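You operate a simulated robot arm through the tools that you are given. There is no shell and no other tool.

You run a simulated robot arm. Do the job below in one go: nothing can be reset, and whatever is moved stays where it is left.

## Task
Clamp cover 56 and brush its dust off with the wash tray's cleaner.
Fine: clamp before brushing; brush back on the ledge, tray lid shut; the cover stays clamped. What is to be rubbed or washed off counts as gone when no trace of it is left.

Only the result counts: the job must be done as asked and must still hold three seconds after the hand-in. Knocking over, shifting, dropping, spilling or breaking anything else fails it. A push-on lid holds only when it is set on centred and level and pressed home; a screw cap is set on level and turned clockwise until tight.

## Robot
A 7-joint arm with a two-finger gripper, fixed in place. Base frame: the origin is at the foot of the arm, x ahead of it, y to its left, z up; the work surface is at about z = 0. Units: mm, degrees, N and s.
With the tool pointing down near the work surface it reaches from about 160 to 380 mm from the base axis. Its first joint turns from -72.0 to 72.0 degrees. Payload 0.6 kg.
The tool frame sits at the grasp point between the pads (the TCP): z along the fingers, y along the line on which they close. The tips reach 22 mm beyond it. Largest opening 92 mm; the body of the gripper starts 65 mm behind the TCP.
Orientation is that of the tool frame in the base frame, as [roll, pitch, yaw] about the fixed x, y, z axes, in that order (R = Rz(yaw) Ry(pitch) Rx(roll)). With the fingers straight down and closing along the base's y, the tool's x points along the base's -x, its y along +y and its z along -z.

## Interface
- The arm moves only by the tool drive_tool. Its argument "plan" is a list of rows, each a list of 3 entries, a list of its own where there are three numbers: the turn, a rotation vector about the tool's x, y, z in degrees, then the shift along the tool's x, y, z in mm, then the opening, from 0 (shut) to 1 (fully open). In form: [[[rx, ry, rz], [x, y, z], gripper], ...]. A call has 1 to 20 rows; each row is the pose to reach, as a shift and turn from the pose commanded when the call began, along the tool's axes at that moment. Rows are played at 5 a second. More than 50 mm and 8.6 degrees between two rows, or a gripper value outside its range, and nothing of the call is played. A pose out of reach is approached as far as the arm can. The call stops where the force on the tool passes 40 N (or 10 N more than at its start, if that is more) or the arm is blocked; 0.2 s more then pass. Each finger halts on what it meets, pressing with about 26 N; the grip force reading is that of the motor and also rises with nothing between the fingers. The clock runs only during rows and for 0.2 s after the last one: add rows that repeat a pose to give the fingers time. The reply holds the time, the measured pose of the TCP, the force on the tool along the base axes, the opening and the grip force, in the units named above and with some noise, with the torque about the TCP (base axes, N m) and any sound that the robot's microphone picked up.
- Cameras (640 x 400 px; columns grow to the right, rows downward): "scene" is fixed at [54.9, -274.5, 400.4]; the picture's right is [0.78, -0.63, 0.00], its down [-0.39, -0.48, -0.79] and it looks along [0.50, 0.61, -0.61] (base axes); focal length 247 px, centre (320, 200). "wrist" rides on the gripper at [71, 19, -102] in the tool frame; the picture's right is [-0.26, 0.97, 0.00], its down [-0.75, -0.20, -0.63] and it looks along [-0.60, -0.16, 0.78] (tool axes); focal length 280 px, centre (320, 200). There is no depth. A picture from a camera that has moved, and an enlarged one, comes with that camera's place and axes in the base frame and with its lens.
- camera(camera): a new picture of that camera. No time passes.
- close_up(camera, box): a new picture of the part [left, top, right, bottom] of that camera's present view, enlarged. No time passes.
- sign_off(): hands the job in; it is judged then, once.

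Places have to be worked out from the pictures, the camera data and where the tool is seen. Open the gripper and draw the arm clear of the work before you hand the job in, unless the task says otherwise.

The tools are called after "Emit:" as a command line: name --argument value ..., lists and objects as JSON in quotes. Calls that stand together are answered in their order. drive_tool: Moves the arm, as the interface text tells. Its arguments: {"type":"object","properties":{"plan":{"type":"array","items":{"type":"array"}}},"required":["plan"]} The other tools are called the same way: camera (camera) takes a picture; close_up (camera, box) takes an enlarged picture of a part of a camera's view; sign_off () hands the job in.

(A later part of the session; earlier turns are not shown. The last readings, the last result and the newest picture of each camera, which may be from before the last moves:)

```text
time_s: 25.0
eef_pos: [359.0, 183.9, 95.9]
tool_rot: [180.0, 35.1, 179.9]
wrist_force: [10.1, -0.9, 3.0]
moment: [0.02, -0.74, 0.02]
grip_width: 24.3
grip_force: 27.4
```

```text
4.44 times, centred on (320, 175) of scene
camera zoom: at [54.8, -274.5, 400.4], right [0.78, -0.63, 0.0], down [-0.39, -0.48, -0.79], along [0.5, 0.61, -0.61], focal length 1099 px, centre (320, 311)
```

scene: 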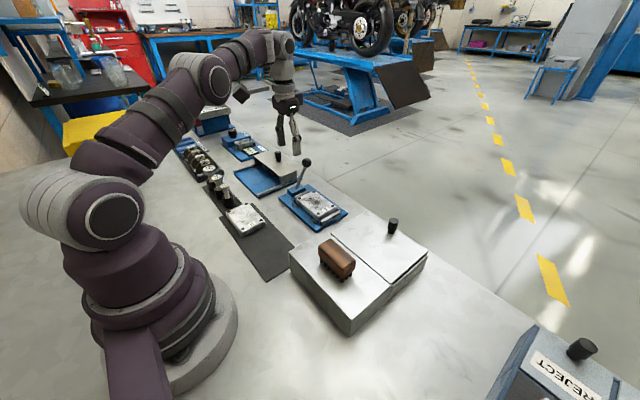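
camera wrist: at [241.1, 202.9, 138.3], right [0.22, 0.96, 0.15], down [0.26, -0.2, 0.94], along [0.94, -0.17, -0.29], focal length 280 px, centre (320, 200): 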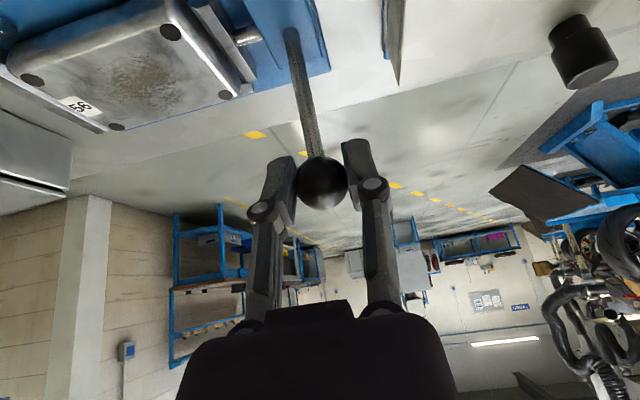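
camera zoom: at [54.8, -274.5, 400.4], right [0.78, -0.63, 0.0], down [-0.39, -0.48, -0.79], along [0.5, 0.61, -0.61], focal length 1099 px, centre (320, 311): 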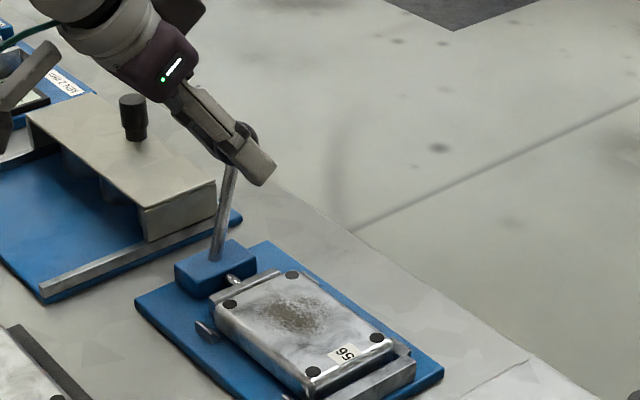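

The lever is swinging about the y axis toward the base, as wanted. I continue along the arc past vertical, to about -10°.

Emit:
drive_tool --plan '[[[0, 0, 0], [3, 0, -2.9], 0.1], [[0, 0, 0], [6, 0, -5.8], 0.1], [[0, 0, 0], [9.2, 0, -8.3], 0.1], [[0, 0, 0], [12.5, 0, -10.9], 0.1], [[0, 0, 0], [16, 0, -13.1], 0.1], [[0, 0, 0], [19.6, 0, -15.3], 0.1], [[0, 0, 0], [24.5, 0, -17.8], 0.1], [[0, 0, 0], [24.5, 0, -17.8], 0.1]]'

Emit:
camera --camera "wrist"

Emit:
close_up --camera "scene" --box '[280, 130, 360, 220]'

```text
time_s: 26.8
eef_pos: [329.3, 183.3, 95.2]
tool_rot: [-180.0, 35.0, -180.0]
wrist_force: [0.0, -0.3, 0.7]
moment: [-0.03, 0.0, -0.01]
grip_width: 9.2
grip_force: 0.1
```

```text
taken
camera wrist: at [211.6, 202.4, 137.2], right [0.22, 0.97, 0.15], down [0.26, -0.2, 0.94], along [0.94, -0.16, -0.29], focal length 280 px, centre (320, 200)
```

wrist: 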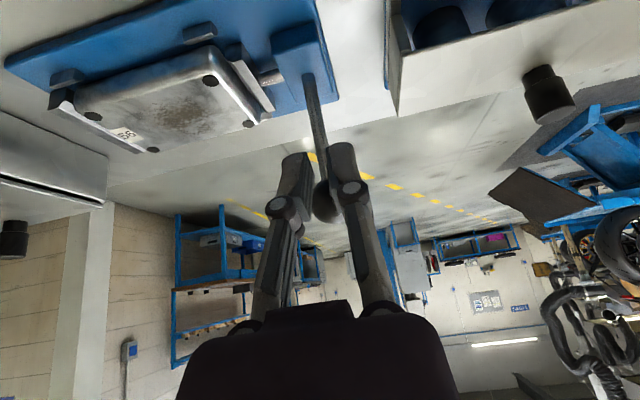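

```text
4.44 times, centred on (320, 175) of scene
camera zoom: at [54.8, -274.5, 400.4], right [0.78, -0.63, 0.0], down [-0.39, -0.48, -0.79], along [0.5, 0.61, -0.61], focal length 1099 px, centre (320, 311)
```

zoom: 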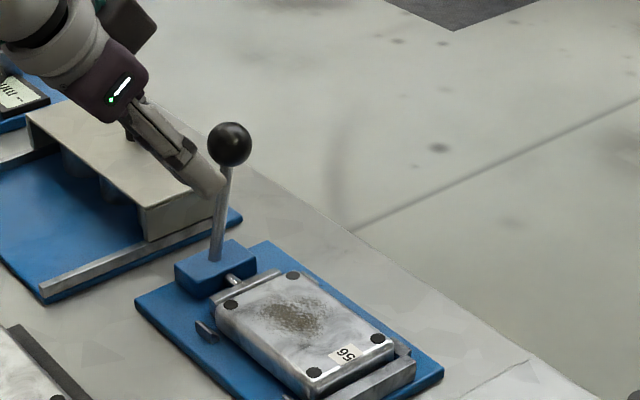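

The ball slipped out of the grip but the lever stayed at about 12° (ball near (361, 184, 94)). I go up and over it, so the nearly closed fingers can hook the ball from its far side and pull it over.

Emit:
drive_tool --plan '[[[0, 0, 0], [-14, 0.5, -20], 0.12], [[0, 0, 0], [-28.7, 0.5, -41], 0.12], [[0, 0, 0], [-41, 0.5, -32], 0.12], [[0, 0, 0], [-53, 0.5, -24], 0.12], [[0, 0, 0], [-65.6, 0.5, -15.1], 0.12], [[0, 0, 0], [-65.6, 0.5, -15.1], 0.12]]'

Emit:
camera --camera "wrist"

Emit:
close_up --camera "scene" --box '[260, 110, 360, 220]'

```text
time_s: 28.2
eef_pos: [376.9, 183.3, 145.4]
tool_rot: [-179.9, 35.0, 179.9]
wrist_force: [0.5, -0.7, -0.2]
moment: [-0.02, 0.01, -0.01]
grip_width: 10.8
grip_force: 0.1
```

```text
taken
camera wrist: at [258.4, 202.3, 187.9], right [0.21, 0.97, 0.15], down [0.26, -0.2, 0.94], along [0.94, -0.16, -0.29], focal length 280 px, centre (320, 200)
```

wrist: 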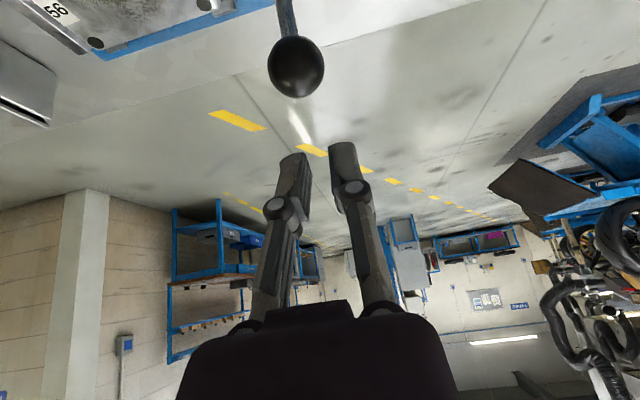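

```text
3.64 times, centred on (310, 165) of scene
camera zoom: at [54.9, -274.5, 400.4], right [0.78, -0.63, 0.0], down [-0.39, -0.48, -0.79], along [0.5, 0.61, -0.61], focal length 899 px, centre (356, 327)
```

zoom: 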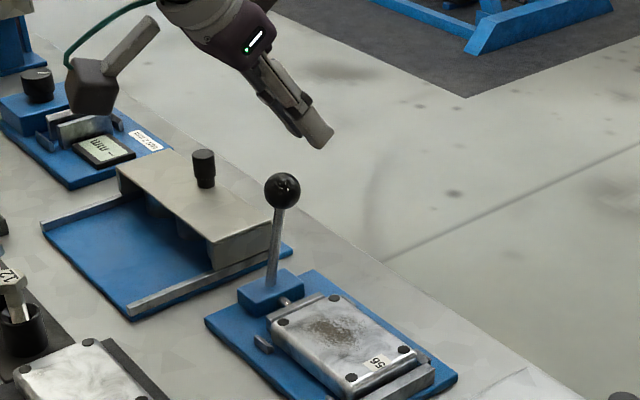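

The ball is at about (358, 184, 94.5). I bring the fingers down on its far side and pull it over along its arc to about -10°.

Emit:
drive_tool --plan '[[[0, 0, 0], [10, 0.5, 12], 0.12], [[0, 0, 0], [20, 0.5, 22.9], 0.12], [[0, 0, 0], [24.7, 0.5, 22], 0.12], [[0, 0, 0], [30.2, 0.5, 18.2], 0.12], [[0, 0, 0], [35.8, 0.5, 13.5], 0.12], [[0, 0, 0], [41.8, 0.5, 10], 0.12], [[0, 0, 0], [47.8, 0.5, 6.6], 0.12], [[0, 0, 0], [47.8, 0.5, 6.6], 0.12]]'

Emit:
camera --camera "wrist"

Emit:
close_up --camera "scene" --box '[260, 110, 360, 220]'

```text
time_s: 30.0
eef_pos: [338.7, 184.1, 111.8]
tool_rot: [180.0, 35.1, -180.0]
wrist_force: [-0.2, 0.1, -0.1]
moment: [-0.02, -0.02, -0.02]
grip_width: 11.2
grip_force: 0.1
```

```text
taken
camera wrist: at [221.3, 202.7, 154.3], right [0.21, 0.96, 0.15], down [0.26, -0.2, 0.94], along [0.94, -0.16, -0.29], focal length 280 px, centre (320, 200)
```

wrist: 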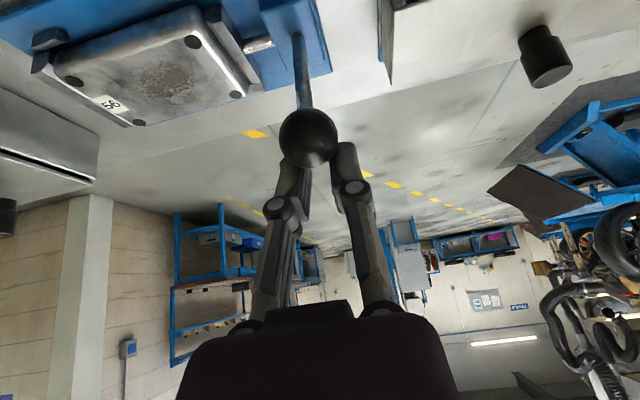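

```text
3.64 times, centred on (310, 165) of scene
camera zoom: at [54.9, -274.5, 400.4], right [0.78, -0.63, 0.0], down [-0.39, -0.48, -0.79], along [0.5, 0.61, -0.61], focal length 899 px, centre (356, 327)
```

zoom: 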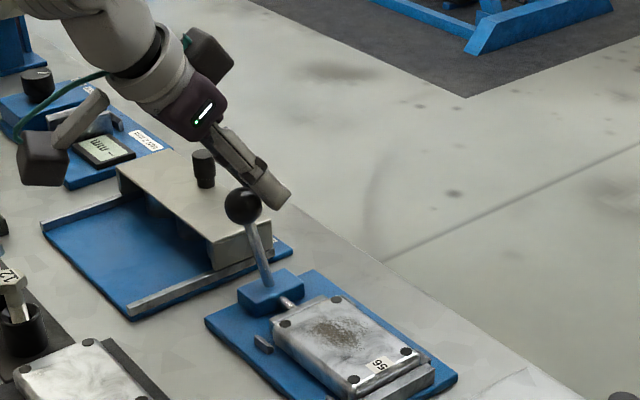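

The lever is now past vertical, leaning toward the base. I keep pulling toward -30° while watching the force.

Emit:
drive_tool --plan '[[[0, 0, 0], [6.5, 0, -2.6], 0.12], [[0, 0, 0], [13.1, 0, -4.8], 0.12], [[0, 0, 0], [20, 0, -6.2], 0.12], [[0, 0, 0], [26.6, 0, -7.2], 0.12], [[0, 0, 0], [26.6, 0, -7.2], 0.12]]'

Emit:
camera --camera "wrist"

Emit:
close_up --camera "scene" --box '[260, 110, 360, 220]'

```text
time_s: 31.2
eef_pos: [314.0, 183.5, 104.4]
tool_rot: [179.9, 35.5, 179.6]
wrist_force: [22.4, 2.2, 19.9]
moment: [0.08, -0.46, -0.05]
grip_width: 13.0
grip_force: 9.5
```

```text
taken
camera wrist: at [196.7, 202.7, 146.4], right [0.22, 0.96, 0.15], down [0.25, -0.21, 0.95], along [0.94, -0.17, -0.29], focal length 280 px, centre (320, 200)
```

wrist: 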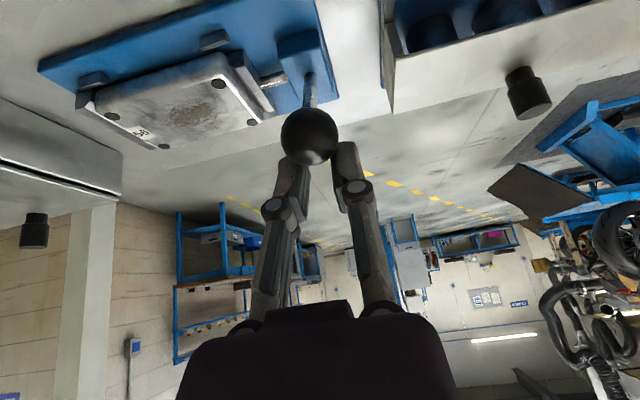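

```text
3.64 times, centred on (310, 165) of scene
camera zoom: at [54.8, -274.5, 400.3], right [0.78, -0.63, 0.0], down [-0.39, -0.48, -0.79], along [0.5, 0.61, -0.61], focal length 899 px, centre (356, 327)
```

zoom: 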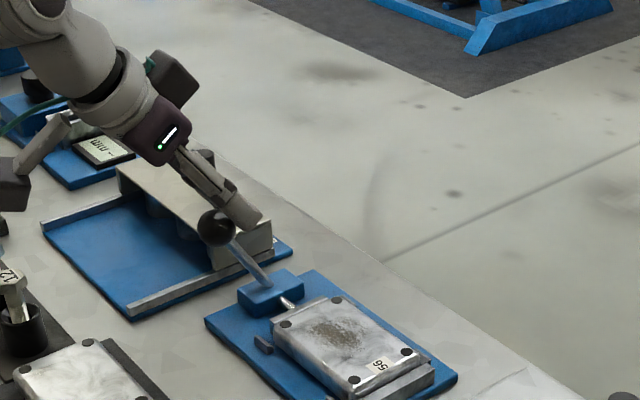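

Resistance has risen to 30 N with the lever near -28°, mirror of its start, so this may be the closed end. I check the jaw against the cover.

Emit:
close_up --camera "scene" --box '[300, 180, 350, 230]'

Emit:
close_up --camera "wrist" --box '[30, 0, 350, 200]'

```text
8.00 times, centred on (325, 205) of scene
camera zoom: at [54.8, -274.5, 400.3], right [0.78, -0.63, 0.0], down [-0.39, -0.48, -0.79], along [0.5, 0.61, -0.61], focal length 1978 px, centre (280, 160)
```

zoom: 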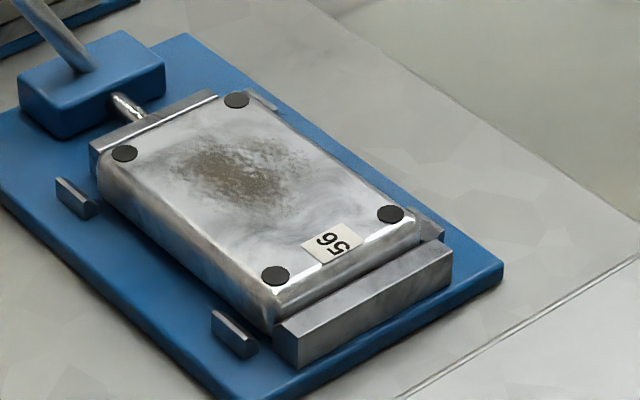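

```text
2.00 times, centred on (190, 100) of wrist
camera zoom: at [196.7, 202.7, 146.4], right [0.22, 0.96, 0.15], down [0.25, -0.21, 0.95], along [0.94, -0.17, -0.29], focal length 561 px, centre (580, 400)
```

zoom: 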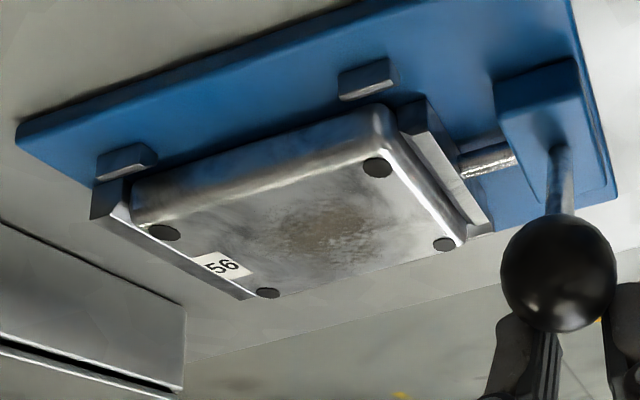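

The cover is now touching both jaws. I pull a little further to seat the lever firmly, with the force limit as a guard.

Emit:
drive_tool --plan '[[[0, 0, 0], [2.5, 0, 0], 0.12], [[0, 0, 0], [5, 0, 0], 0.12], [[0, 0, 0], [7, 0, 0], 0.12], [[0, 0, 0], [7, 0, 0], 0.12]]'

Emit:
close_up --camera "scene" --box '[260, 110, 360, 220]'

```text
time_s: 31.6
eef_pos: [316.8, 184.1, 106.6]
tool_rot: [179.5, 36.1, 179.5]
wrist_force: [13.4, 0.8, 17.0]
moment: [0.01, -0.19, 0.02]
grip_width: 6.5
grip_force: 28.0
stopped in row 1: the force on the tool passed its limit at 43 N (the readings are from after the stop); the commanded pose is now the measured one
```

```text
3.64 times, centred on (310, 165) of scene
camera zoom: at [54.8, -274.5, 400.3], right [0.78, -0.63, 0.0], down [-0.39, -0.48, -0.79], along [0.5, 0.61, -0.61], focal length 899 px, centre (356, 327)
```

zoom: 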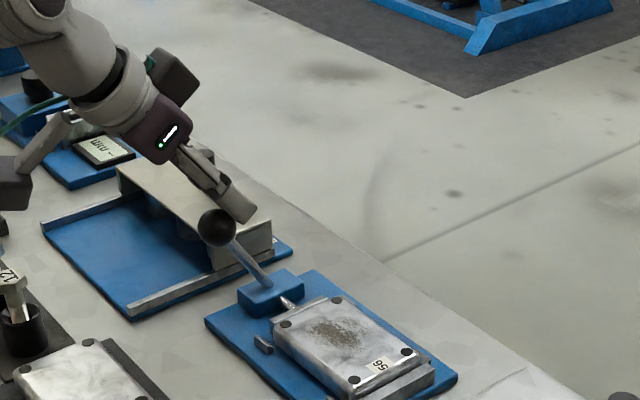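

The lever does not move further at 43 N, so it is at its closed end. I back off and check that lever and jaw stay put.

Emit:
drive_tool --plan '[[[0, 0, 0], [-6, 0, 0], 0.12], [[0, 0, 0], [-14, 0, -3], 0.12], [[0, 0, 0], [-22, 0, -20], 0.12], [[0, 0, 0], [-26, 0, -45], 0.12], [[0, 0, 0], [-26, 0, -70], 0.12], [[0, 0, 0], [-26, 0, -70], 0.12]]'

Emit:
close_up --camera "scene" --box '[270, 150, 350, 230]'

Emit:
camera --camera "wrist"

```text
time_s: 33.0
eef_pos: [294.5, 184.7, 177.8]
tool_rot: [179.7, 35.6, 179.7]
wrist_force: [0.5, -0.8, 0.4]
moment: [0.04, 0.0, 0.01]
grip_width: 11.0
grip_force: 0.0
```

```text
5.00 times, centred on (310, 190) of scene
camera zoom: at [54.9, -274.5, 400.4], right [0.78, -0.63, 0.0], down [-0.39, -0.48, -0.79], along [0.5, 0.61, -0.61], focal length 1236 px, centre (370, 250)
```

zoom: 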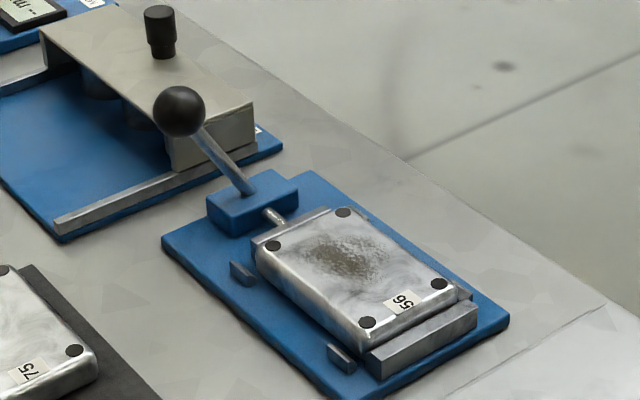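

```text
taken
camera wrist: at [176.0, 203.5, 219.2], right [0.22, 0.96, 0.16], down [0.25, -0.21, 0.95], along [0.94, -0.16, -0.28], focal length 280 px, centre (320, 200)
```

wrist: 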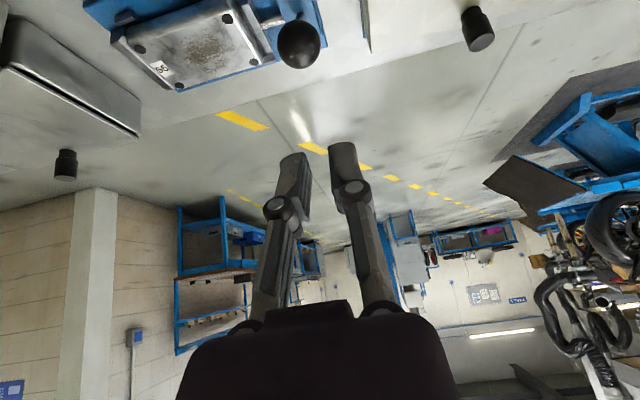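

The lever holds closed and the cover is clamped. Next I straighten the hand and move over the wash tray to inspect its lid and the brush.

Emit:
drive_tool --plan '[[[0, 7, 0], [-4, -20, -6], 0.3], [[0, 14, 0], [-8, -50, -12], 0.5], [[0, 21, 0], [-12, -85, -18], 0.7], [[0, 28, 0], [-17, -120, -25], 1], [[0, 35.5, 0], [-17, -155, -25], 1], [[0, 35.5, 0], [-17, -190, -25], 1], [[0, 35.5, 0], [-17, -225, -25], 1], [[0, 35.5, 0], [-17, -250, -25], 1], [[0, 35.5, 0], [-17, -270, -25], 1], [[0, 35.5, 0], [-17, -270, -25], 1]]'

Emit:
camera --camera "wrist"

Emit:
camera --camera "scene"

```text
time_s: 35.2
eef_pos: [293.7, -87.9, 205.0]
tool_rot: [179.8, 0.1, 179.9]
wrist_force: [-1.3, 0.1, -0.4]
moment: [0.01, 0.01, 0.01]
grip_width: 92.2
grip_force: 0.1
```

```text
taken
camera wrist: at [220.9, -68.6, 306.5], right [0.26, 0.96, 0.0], down [0.75, -0.21, 0.63], along [0.6, -0.16, -0.78], focal length 280 px, centre (320, 200)
```

wrist: 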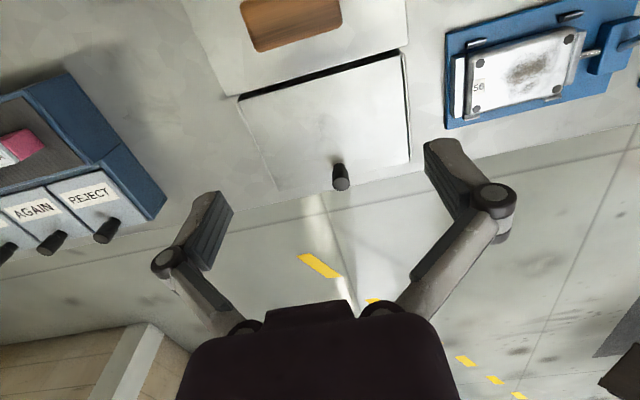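

```text
taken
```

scene: 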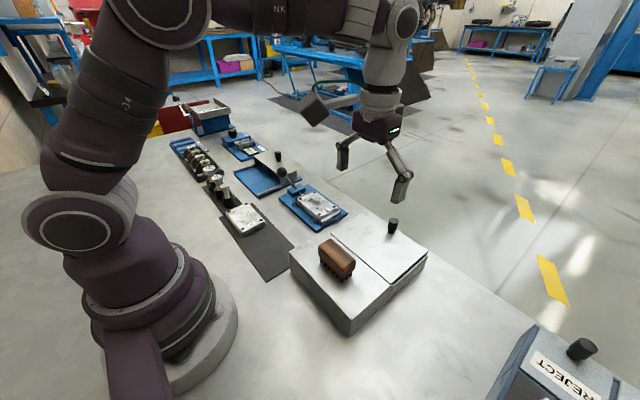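

I enlarge the lid, its edges and the knob, and the brush.

Emit:
close_up --camera "wrist" --box '[220, 30, 430, 210]'

Emit:
close_up --camera "scene" --box '[330, 200, 440, 300]'

Emit:
close_up --camera "wrist" --box '[180, 0, 420, 110]'

Emit:
close_up --camera "scene" --box '[280, 220, 380, 320]'

```text
2.22 times, centred on (325, 120) of wrist
camera zoom: at [220.9, -68.6, 306.5], right [0.26, 0.96, 0.0], down [0.75, -0.21, 0.63], along [0.6, -0.16, -0.78], focal length 623 px, centre (309, 378)
```

zoom: 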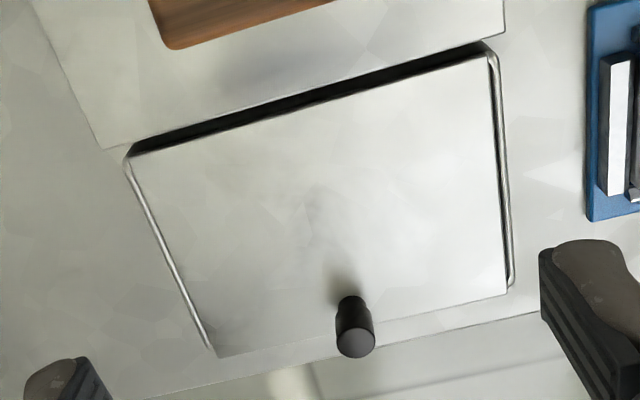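

```text
4.00 times, centred on (385, 250) of scene
camera zoom: at [54.9, -274.5, 400.4], right [0.78, -0.63, 0.0], down [-0.39, -0.48, -0.79], along [0.5, 0.61, -0.61], focal length 989 px, centre (60, 0)
```

zoom: 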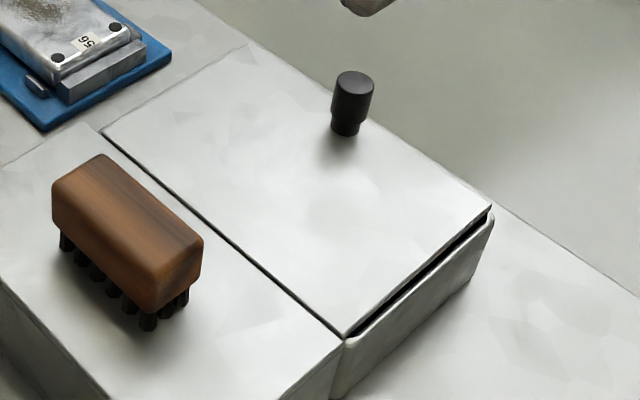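

```text
2.67 times, centred on (300, 55) of wrist
camera zoom: at [220.9, -68.6, 306.5], right [0.26, 0.96, 0.0], down [0.75, -0.21, 0.63], along [0.6, -0.16, -0.78], focal length 748 px, centre (373, 587)
```

zoom: 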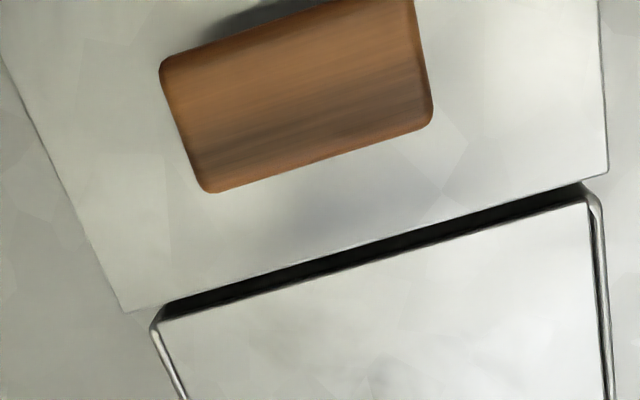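

```text
4.00 times, centred on (330, 270) of scene
camera zoom: at [54.9, -274.5, 400.4], right [0.78, -0.63, 0.0], down [-0.39, -0.48, -0.79], along [0.5, 0.61, -0.61], focal length 989 px, centre (280, -80)
```

zoom: 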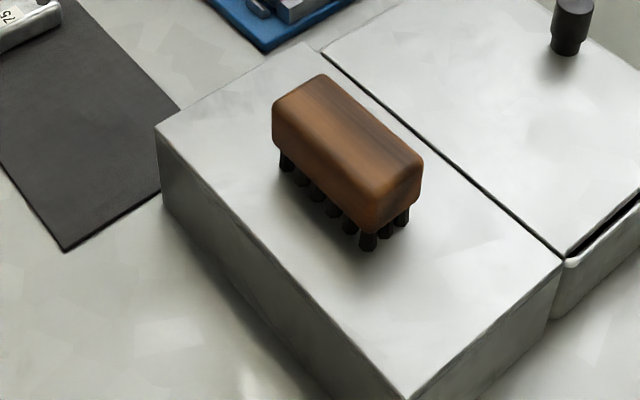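

The lid (x 289–395, y -164 to -17) lies over a basin with its knob near the far edge at about (385, -90.5), z 48–76, which suggests a hinge at the ledge side. I tilt the hand outward and line up with the knob for a grip.

Emit:
drive_tool --plan '[[[0, -7, 0], [-12, -1, 12], 0.8], [[0, -14, 0], [-24, -1, 26], 0.65], [[0, -21, 0], [-36, -2, 42], 0.55], [[0, -28, 0], [-46, -2.6, 60], 0.55], [[0, -35, 0], [-56.9, -2.6, 84], 0.55], [[0, -35, 0], [-56.9, -2.6, 84], 0.55]]'

Emit:
camera --camera "wrist"

Emit:
close_up --camera "scene" --box '[320, 160, 440, 290]'

```text
time_s: 36.6
eef_pos: [350.7, -90.1, 121.4]
tool_rot: [179.7, 35.1, 179.7]
wrist_force: [-0.2, -0.2, 0.5]
moment: [-0.02, 0.02, -0.01]
grip_width: 50.6
grip_force: 0.1
```

```text
taken
camera wrist: at [233.0, -71.1, 163.1], right [0.22, 0.96, 0.15], down [0.26, -0.21, 0.94], along [0.94, -0.16, -0.29], focal length 280 px, centre (320, 200)
```

wrist: 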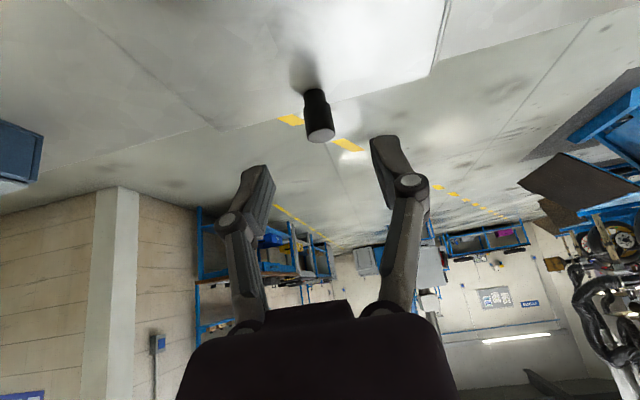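

```text
3.08 times, centred on (380, 225) of scene
camera zoom: at [54.9, -274.5, 400.4], right [0.78, -0.63, 0.0], down [-0.39, -0.48, -0.79], along [0.5, 0.61, -0.61], focal length 761 px, centre (135, 123)
```

zoom: 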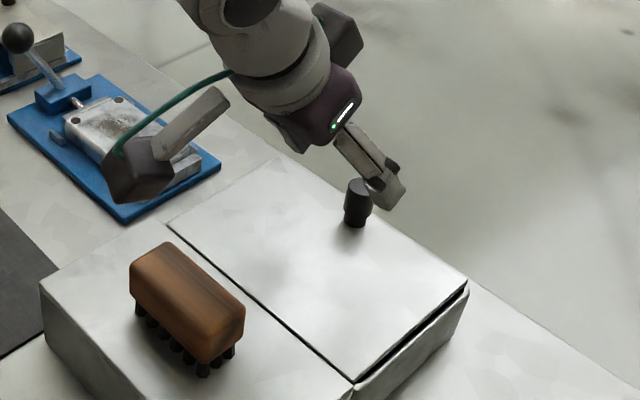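

The knob lies straight ahead along the fingers. I advance 54 mm so that it comes between the pads with the tips staying above the lid.

Emit:
drive_tool --plan '[[[0, 0, 0], [0, -0.5, 20], 0.55], [[0, 0, 0], [0, -0.5, 38], 0.55], [[0, 0, 0], [0, -0.5, 48], 0.55], [[0, 0, 0], [0, -0.5, 54], 0.55], [[0, 0, 0], [0, -0.5, 54], 0.55]]'

Emit:
camera --camera "wrist"

Emit:
close_up --camera "scene" --box '[350, 180, 430, 260]'

```text
time_s: 37.8
eef_pos: [381.6, -90.0, 77.8]
tool_rot: [179.7, 35.2, 179.8]
wrist_force: [0.2, -0.2, 0.5]
moment: [0.01, -0.03, 0.0]
grip_width: 50.8
grip_force: 0.1
```

```text
taken
camera wrist: at [264.0, -71.1, 120.7], right [0.22, 0.96, 0.15], down [0.26, -0.21, 0.94], along [0.94, -0.16, -0.29], focal length 280 px, centre (320, 200)
```

wrist: 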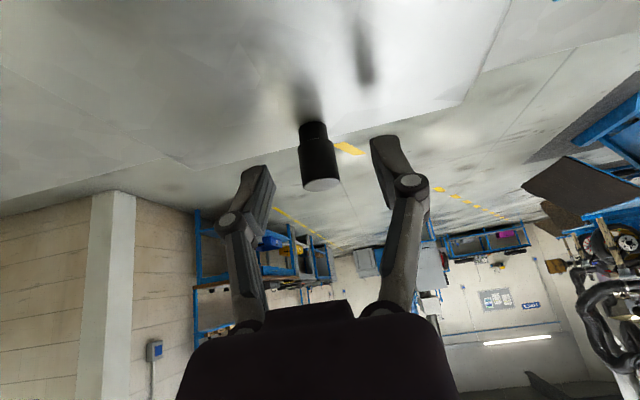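

```text
5.00 times, centred on (390, 220) of scene
camera zoom: at [54.9, -274.5, 400.4], right [0.78, -0.63, 0.0], down [-0.39, -0.48, -0.79], along [0.5, 0.61, -0.61], focal length 1236 px, centre (-30, 100)
```

zoom: 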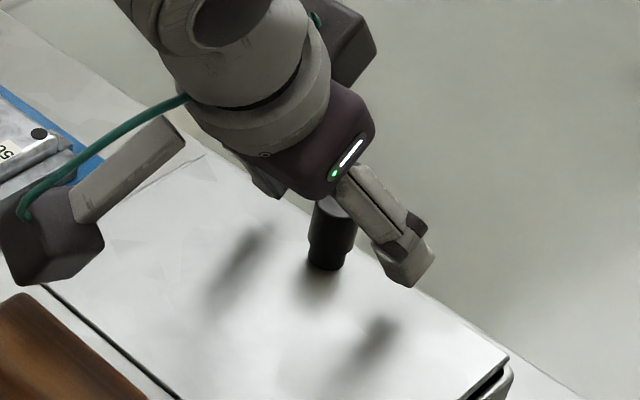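

The knob head sits between the pads. I trim the position slightly and close on it.

Emit:
drive_tool --plan '[[[0, 0, 0], [3, -0.5, 2], 0.55], [[0, 0, 0], [3, -0.5, 2], 0.35], [[0, 0, 0], [3, -0.5, 2], 0.15], [[0, 0, 0], [3, -0.5, 2], 0.05], [[0, 0, 0], [3, -0.5, 2], 0.05]]'

Emit:
camera --camera "wrist"

```text
time_s: 39.0
eef_pos: [380.7, -90.8, 73.5]
tool_rot: [179.8, 35.1, 179.7]
wrist_force: [-1.2, 4.1, -1.6]
moment: [0.1, -0.15, 0.04]
grip_width: 17.6
grip_force: 27.9
```

```text
taken
camera wrist: at [261.9, -71.4, 117.0], right [0.22, 0.96, 0.16], down [0.26, -0.21, 0.94], along [0.94, -0.16, -0.29], focal length 280 px, centre (320, 200)
```

wrist: 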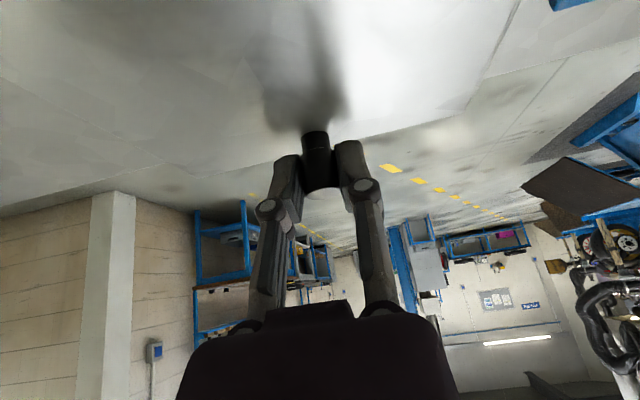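

Knob gripped at 17.6 mm. I test a small lift along the presumed hinge arc, about 5°, and check how the lid responds.

Emit:
drive_tool --plan '[[[0, 0, 0], [-1.2, 0, -4], 0.05], [[0, 0, 0], [-2.3, 0, -8], 0.05], [[0, 0, 0], [-2.3, 0, -8], 0.05]]'

Emit:
close_up --camera "scene" --box '[300, 180, 440, 310]'

```text
time_s: 39.8
eef_pos: [377.4, -89.7, 82.5]
tool_rot: [179.7, 34.9, 179.7]
wrist_force: [-0.5, 6.2, -20.2]
moment: [0.06, 0.33, 0.05]
grip_width: 17.6
grip_force: 28.2
```

```text
3.08 times, centred on (370, 245) of scene
camera zoom: at [54.9, -274.5, 400.3], right [0.78, -0.63, 0.0], down [-0.39, -0.48, -0.79], along [0.5, 0.61, -0.61], focal length 761 px, centre (166, 62)
```

zoom: 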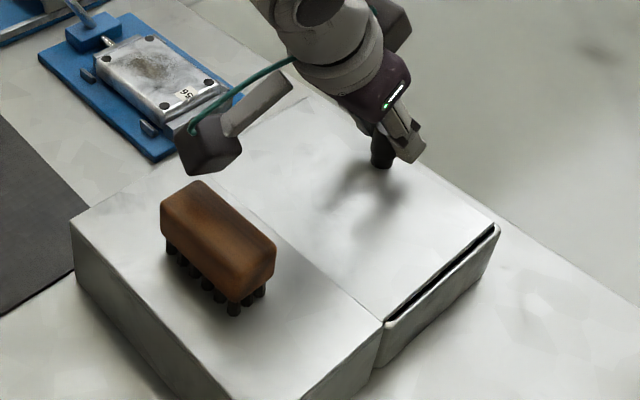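

The load is 20 N downward and the lid has not visibly tilted; I look closer at the lid edges before doing anything more.

Emit:
close_up --camera "scene" --box '[380, 230, 440, 290]'

Emit:
close_up --camera "scene" --box '[360, 200, 420, 250]'

Emit:
camera --camera "wrist"

```text
6.67 times, centred on (410, 260) of scene
camera zoom: at [54.9, -274.5, 400.3], right [0.78, -0.63, 0.0], down [-0.39, -0.48, -0.79], along [0.5, 0.61, -0.61], focal length 1649 px, centre (-280, -200)
```

zoom: 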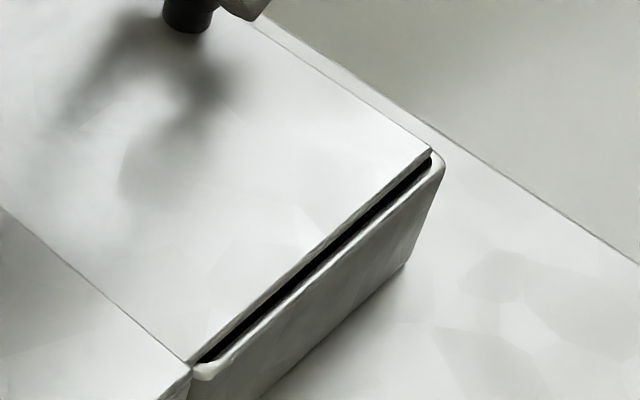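

```text
8.00 times, centred on (390, 225) of scene
camera zoom: at [54.9, -274.5, 400.3], right [0.78, -0.63, 0.0], down [-0.39, -0.48, -0.79], along [0.5, 0.61, -0.61], focal length 1978 px, centre (-240, 0)
```

zoom: 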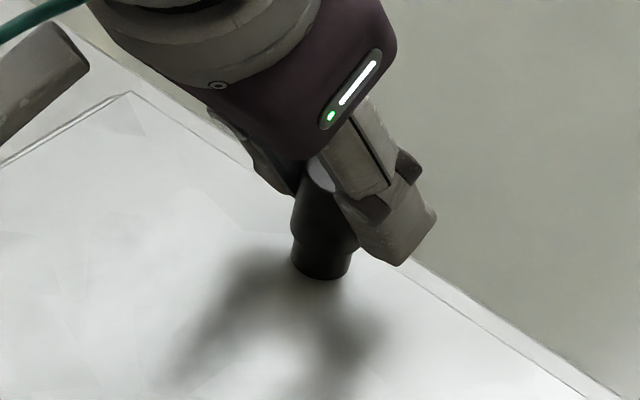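

```text
taken
camera wrist: at [258.9, -71.4, 124.2], right [0.22, 0.96, 0.15], down [0.26, -0.21, 0.94], along [0.94, -0.16, -0.29], focal length 280 px, centre (320, 200)
```

wrist: 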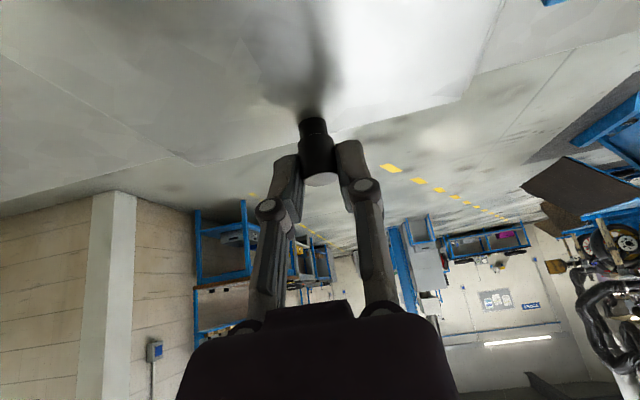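

The grip slid up the knob and the lid stayed down, so about 20 N straight lift is not enough or not the right direction. I relax the lift and test a gentle 5 mm pull outward (+x) to feel whether the lid slides.

Emit:
drive_tool --plan '[[[0, 0, 0], [3.4, 0, 4.9], 0.05], [[0, 0, 0], [3.4, 0, 4.9], 0.05], [[0, 0, 0], [1.4, 0, 6.3], 0.05], [[0, 0, 0], [-0.7, 0, 7.8], 0.05], [[0, 0, 0], [-0.7, 0, 7.8], 0.05]]'

Emit:
close_up --camera "scene" --box '[380, 230, 440, 290]'

```text
time_s: 41.0
eef_pos: [380.4, -89.9, 76.1]
tool_rot: [179.6, 34.9, 179.7]
wrist_force: [-9.0, 5.6, 8.0]
moment: [0.16, 0.37, 0.01]
grip_width: 17.6
grip_force: 28.1
```

```text
6.67 times, centred on (410, 260) of scene
camera zoom: at [54.8, -274.5, 400.4], right [0.78, -0.63, 0.0], down [-0.39, -0.48, -0.79], along [0.5, 0.61, -0.61], focal length 1649 px, centre (-280, -200)
```

zoom: 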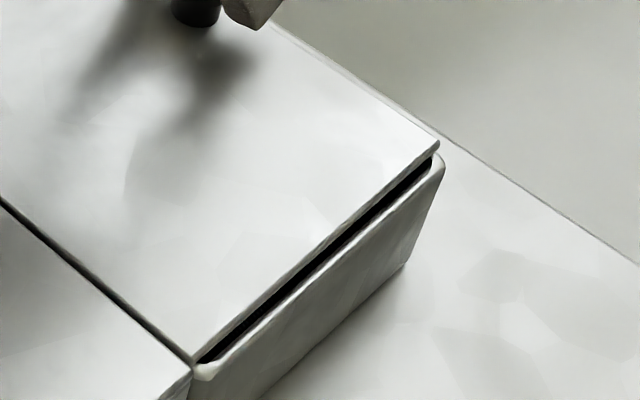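

Interesting: the gap at the ledge opened and closed with my small x-motions, so the lid seems to slide in x rather than lift. I test by moving the knob about 10 mm toward -x at constant height.

Emit:
drive_tool --plan '[[[0, 0, 0], [2, 0, -1.5], 0.05], [[0, 0, 0], [4.1, 0, -2.9], 0.05], [[0, 0, 0], [8.2, 0, -5.7], 0.05], [[0, 0, 0], [12.3, 0, -8.6], 0.05], [[0, 0, 0], [12.3, 0, -8.6], 0.05]]'

Emit:
close_up --camera "scene" --box '[300, 180, 440, 310]'

Emit:
close_up --camera "scene" --box '[380, 230, 440, 290]'

```text
time_s: 42.2
eef_pos: [365.9, -90.3, 74.7]
tool_rot: [179.9, 35.0, 179.6]
wrist_force: [0.2, -5.7, -21.2]
moment: [-0.09, -0.1, -0.08]
grip_width: 17.6
grip_force: 28.1
```

```text
3.08 times, centred on (370, 245) of scene
camera zoom: at [54.9, -274.5, 400.3], right [0.78, -0.63, 0.0], down [-0.39, -0.48, -0.79], along [0.5, 0.61, -0.61], focal length 761 px, centre (166, 62)
```

zoom: 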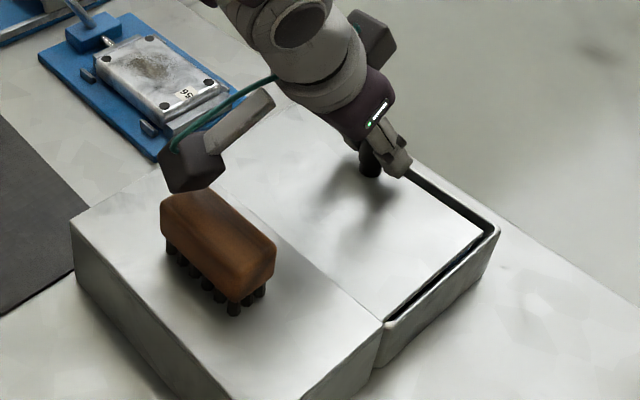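

```text
6.67 times, centred on (410, 260) of scene
camera zoom: at [54.9, -274.5, 400.3], right [0.78, -0.63, 0.0], down [-0.39, -0.48, -0.79], along [0.5, 0.61, -0.61], focal length 1649 px, centre (-280, -200)
```

zoom: 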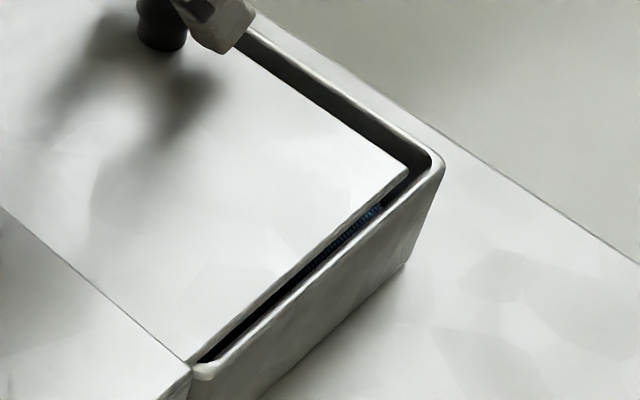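

The lid slides toward -x under the ledge, revealing the basin. I relax the slight lift and slide it further in the same direction.

Emit:
drive_tool --plan '[[[0, 0, 0], [1.7, 0, 2.5], 0.05], [[0, 0, 0], [7.8, 0, -1.8], 0.05], [[0, 0, 0], [14, 0, -6.1], 0.05], [[0, 0, 0], [20.1, 0, -10.4], 0.05], [[0, 0, 0], [26.3, 0, -14.7], 0.05], [[0, 0, 0], [32.4, 0, -19], 0.05], [[0, 0, 0], [38.6, 0, -23.3], 0.05], [[0, 0, 0], [44.7, 0, -27.6], 0.05], [[0, 0, 0], [44.7, 0, -27.6], 0.05]]'

Emit:
close_up --camera "scene" --box '[300, 180, 440, 310]'

Emit:
camera --camera "wrist"

```text
time_s: 44.2
eef_pos: [315.0, -90.1, 72.5]
tool_rot: [179.7, 34.9, 179.7]
wrist_force: [-0.3, -16.1, -21.8]
moment: [-0.22, -0.02, -0.09]
grip_width: 17.4
grip_force: 28.0
```

```text
3.08 times, centred on (370, 245) of scene
camera zoom: at [54.9, -274.5, 400.3], right [0.78, -0.63, 0.0], down [-0.39, -0.48, -0.79], along [0.5, 0.61, -0.61], focal length 761 px, centre (166, 62)
```

zoom: 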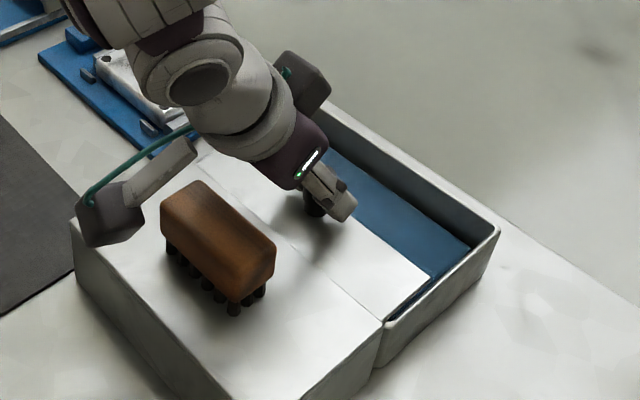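

```text
taken
camera wrist: at [197.1, -71.0, 115.8], right [0.22, 0.96, 0.15], down [0.26, -0.21, 0.94], along [0.94, -0.17, -0.3], focal length 280 px, centre (320, 200)
```

wrist: 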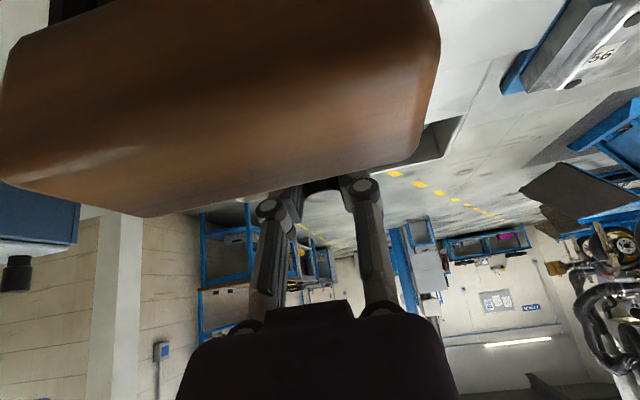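

The basin with blue cleaner is opening up. I relieve the side and lift forces on the knob, then slide it another ~14 mm.

Emit:
drive_tool --plan '[[[0, 0, 0], [1.7, -1.5, 2.5], 0.05], [[0, 0, 0], [1.7, -1.5, 2.5], 0.05], [[0, 0, 0], [7.4, -1.5, -1.5], 0.05], [[0, 0, 0], [13.2, -1.5, -5.5], 0.05], [[0, 0, 0], [13.2, -1.5, -5.5], 0.05]]'

Emit:
close_up --camera "scene" --box '[300, 180, 440, 310]'

```text
time_s: 45.4
eef_pos: [299.6, -91.5, 71.3]
tool_rot: [179.7, 35.2, 179.7]
wrist_force: [-1.4, 2.3, 17.6]
moment: [-0.01, -0.24, 0.0]
grip_width: 16.9
grip_force: 28.0
```

```text
3.08 times, centred on (370, 245) of scene
camera zoom: at [54.8, -274.5, 400.4], right [0.78, -0.63, 0.0], down [-0.39, -0.48, -0.79], along [0.5, 0.61, -0.61], focal length 761 px, centre (166, 62)
```

zoom: 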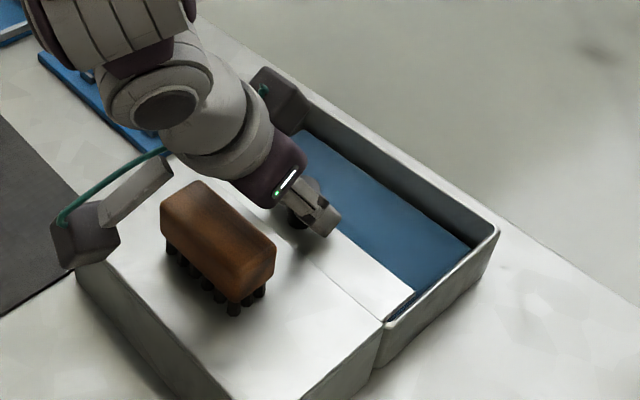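

The lid is open about 79 mm. I relieve the pressure, open the fingers and rise straight up off the knob.

Emit:
drive_tool --plan '[[[0, 0, 0], [-1.1, 0, -1.6], 0.05], [[0, 0, 0], [-1.1, 0, -1.6], 0.3], [[0, 0, 0], [-1.1, 0, -1.6], 0.55], [[0, 0, 0], [-1.1, 0, -1.6], 0.6], [[0, 0, 0], [-12, 0, -17], 0.6], [[0, 0, 0], [-28, 0, -40], 0.6], [[0, 0, 0], [-46, 0, -65.5], 0.6], [[0, 0, 0], [-69, 0, -98], 0.8], [[0, 0, 0], [-69, 0, -98], 1]]'

Emit:
camera --camera "scene"

Emit:
camera --camera "wrist"

```text
time_s: 47.4
eef_pos: [299.8, -90.5, 190.1]
tool_rot: [179.7, 35.1, 179.7]
wrist_force: [-0.5, 0.3, -0.1]
moment: [-0.01, 0.02, 0.02]
grip_width: 92.0
grip_force: 0.0
```

```text
taken
```

scene: 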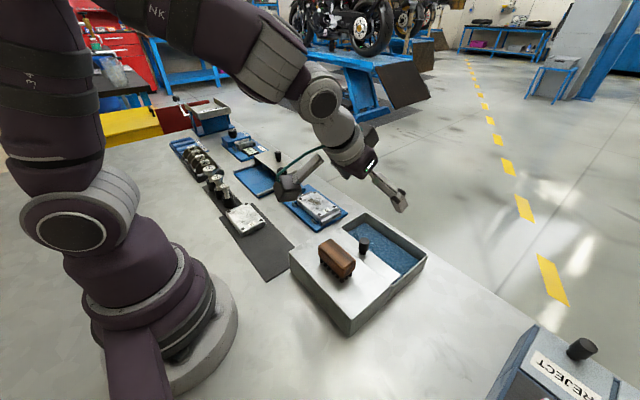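

```text
taken
camera wrist: at [183.0, -71.9, 232.3], right [0.22, 0.96, 0.15], down [0.26, -0.21, 0.94], along [0.94, -0.16, -0.29], focal length 280 px, centre (320, 200)
```

wrist: 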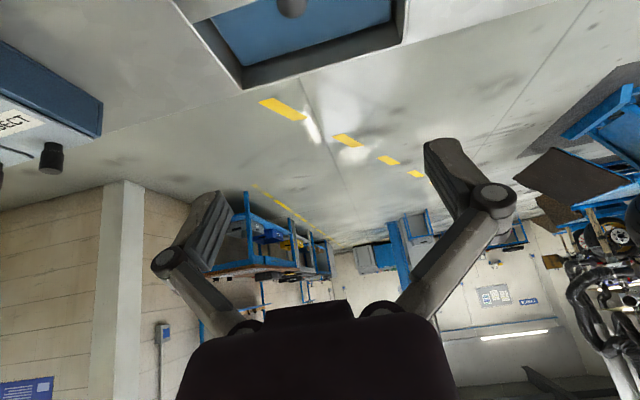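

The lid stays open and brush, cover and lever are unchanged. I straighten the hand and move above the brush to measure it.

Emit:
drive_tool --plan '[[[0, 7, 0], [6, 0, -12], 1], [[0, 14, 0], [12, 0, -24], 1], [[0, 21, 0], [18, 0, -36], 1], [[0, 28, 0], [25, 0, -48], 1], [[0, 35, 0], [32, 0, -59], 1], [[0, 35, 0], [32, 0, -59], 1]]'

Emit:
drive_tool --plan '[[[0, 0, -8], [0, 0, 0], 1], [[0, 0, -16], [0, 0, 0], 1], [[0, 0, -24], [0, 0, 0], 1], [[0, 0, -32], [0, 0, 0], 1], [[0, 0, -40], [0, 0, 0], 1], [[0, 0, -48], [0, 0, 0], 1], [[0, 0, -56], [0, 0, 0], 1], [[0, 0, -64], [0, 0, 0], 1], [[0, 0, -72], [0, 0, 0], 1], [[0, 0, -80], [0, 0, 0], 1], [[0, 0, -88], [0, 0, 0], 1], [[0, 0, -90], [0, 0, 0], 1], [[0, 0, -90], [0, 0, 0], 1]]'

Emit:
camera --camera "wrist"

```text
time_s: 48.8
eef_pos: [240.5, -92.1, 220.6]
tool_rot: [179.7, 0.1, 179.8]
wrist_force: [-0.1, 0.0, 0.8]
moment: [0.03, -0.01, 0.0]
grip_width: 92.3
grip_force: 0.0
```

```text
time_s: 51.6
eef_pos: [240.9, -91.7, 219.5]
tool_rot: [-180.0, 0.2, -90.0]
wrist_force: [0.4, 0.6, -0.2]
moment: [-0.02, 0.01, 0.03]
grip_width: 92.0
grip_force: 0.0
```

```text
taken
camera wrist: at [219.8, -163.0, 320.8], right [-0.96, 0.26, 0.0], down [0.2, 0.75, 0.63], along [0.17, 0.61, -0.78], focal length 280 px, centre (320, 200)
```

wrist: 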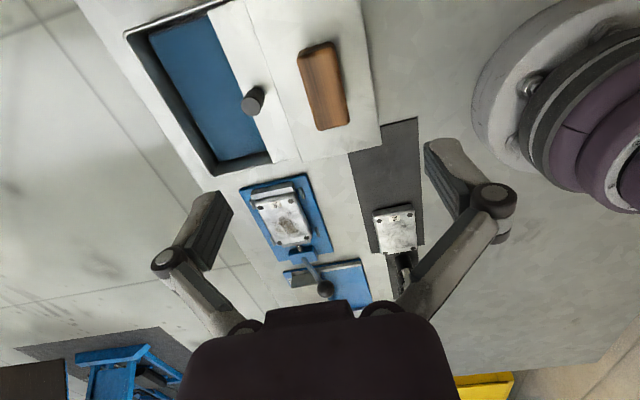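

Good overhead view. I enlarge the brush and the basin from both cameras.

Emit:
close_up --camera "wrist" --box '[270, 20, 380, 150]'

Emit:
close_up --camera "scene" --box '[290, 210, 430, 310]'

Emit:
close_up --camera "wrist" --box '[110, 0, 310, 180]'

Emit:
close_up --camera "scene" --box '[310, 230, 370, 290]'

```text
3.08 times, centred on (325, 85) of wrist
camera zoom: at [219.8, -163.0, 320.8], right [-0.96, 0.26, 0.0], down [0.2, 0.75, 0.63], along [0.17, 0.61, -0.78], focal length 863 px, centre (305, 554)
```

zoom: 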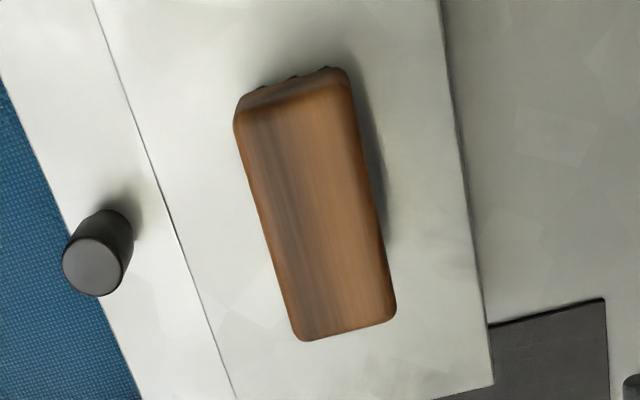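

```text
4.00 times, centred on (360, 260) of scene
camera zoom: at [54.9, -274.5, 400.4], right [0.78, -0.63, 0.0], down [-0.39, -0.48, -0.79], along [0.5, 0.61, -0.61], focal length 989 px, centre (160, -40)
```

zoom: 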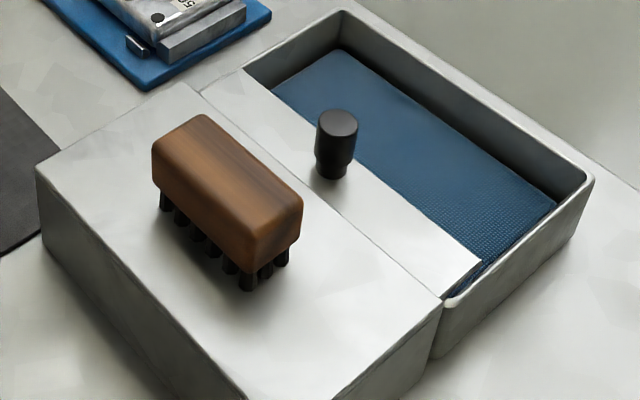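

```text
2.22 times, centred on (210, 90) of wrist
camera zoom: at [219.8, -163.0, 320.8], right [-0.96, 0.26, 0.0], down [0.2, 0.75, 0.63], along [0.17, 0.61, -0.78], focal length 623 px, centre (564, 444)
```

zoom: 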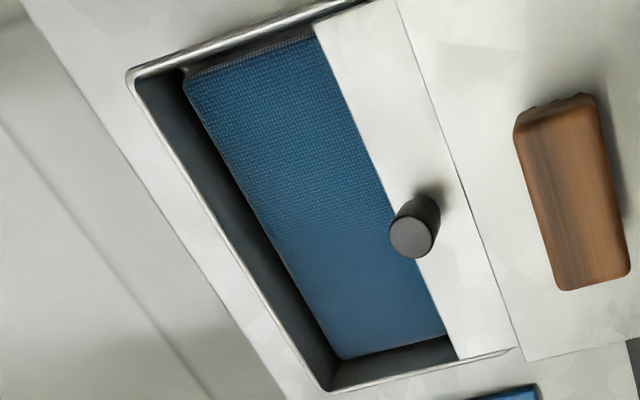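

```text
6.67 times, centred on (340, 260) of scene
camera zoom: at [54.9, -274.5, 400.4], right [0.78, -0.63, 0.0], down [-0.39, -0.48, -0.79], along [0.5, 0.61, -0.61], focal length 1649 px, centre (187, -200)
```

zoom: 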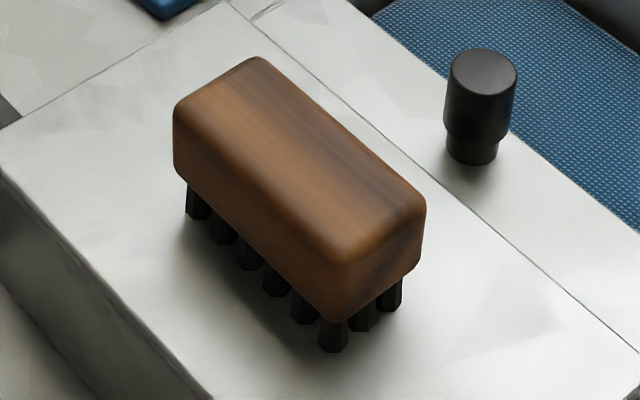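

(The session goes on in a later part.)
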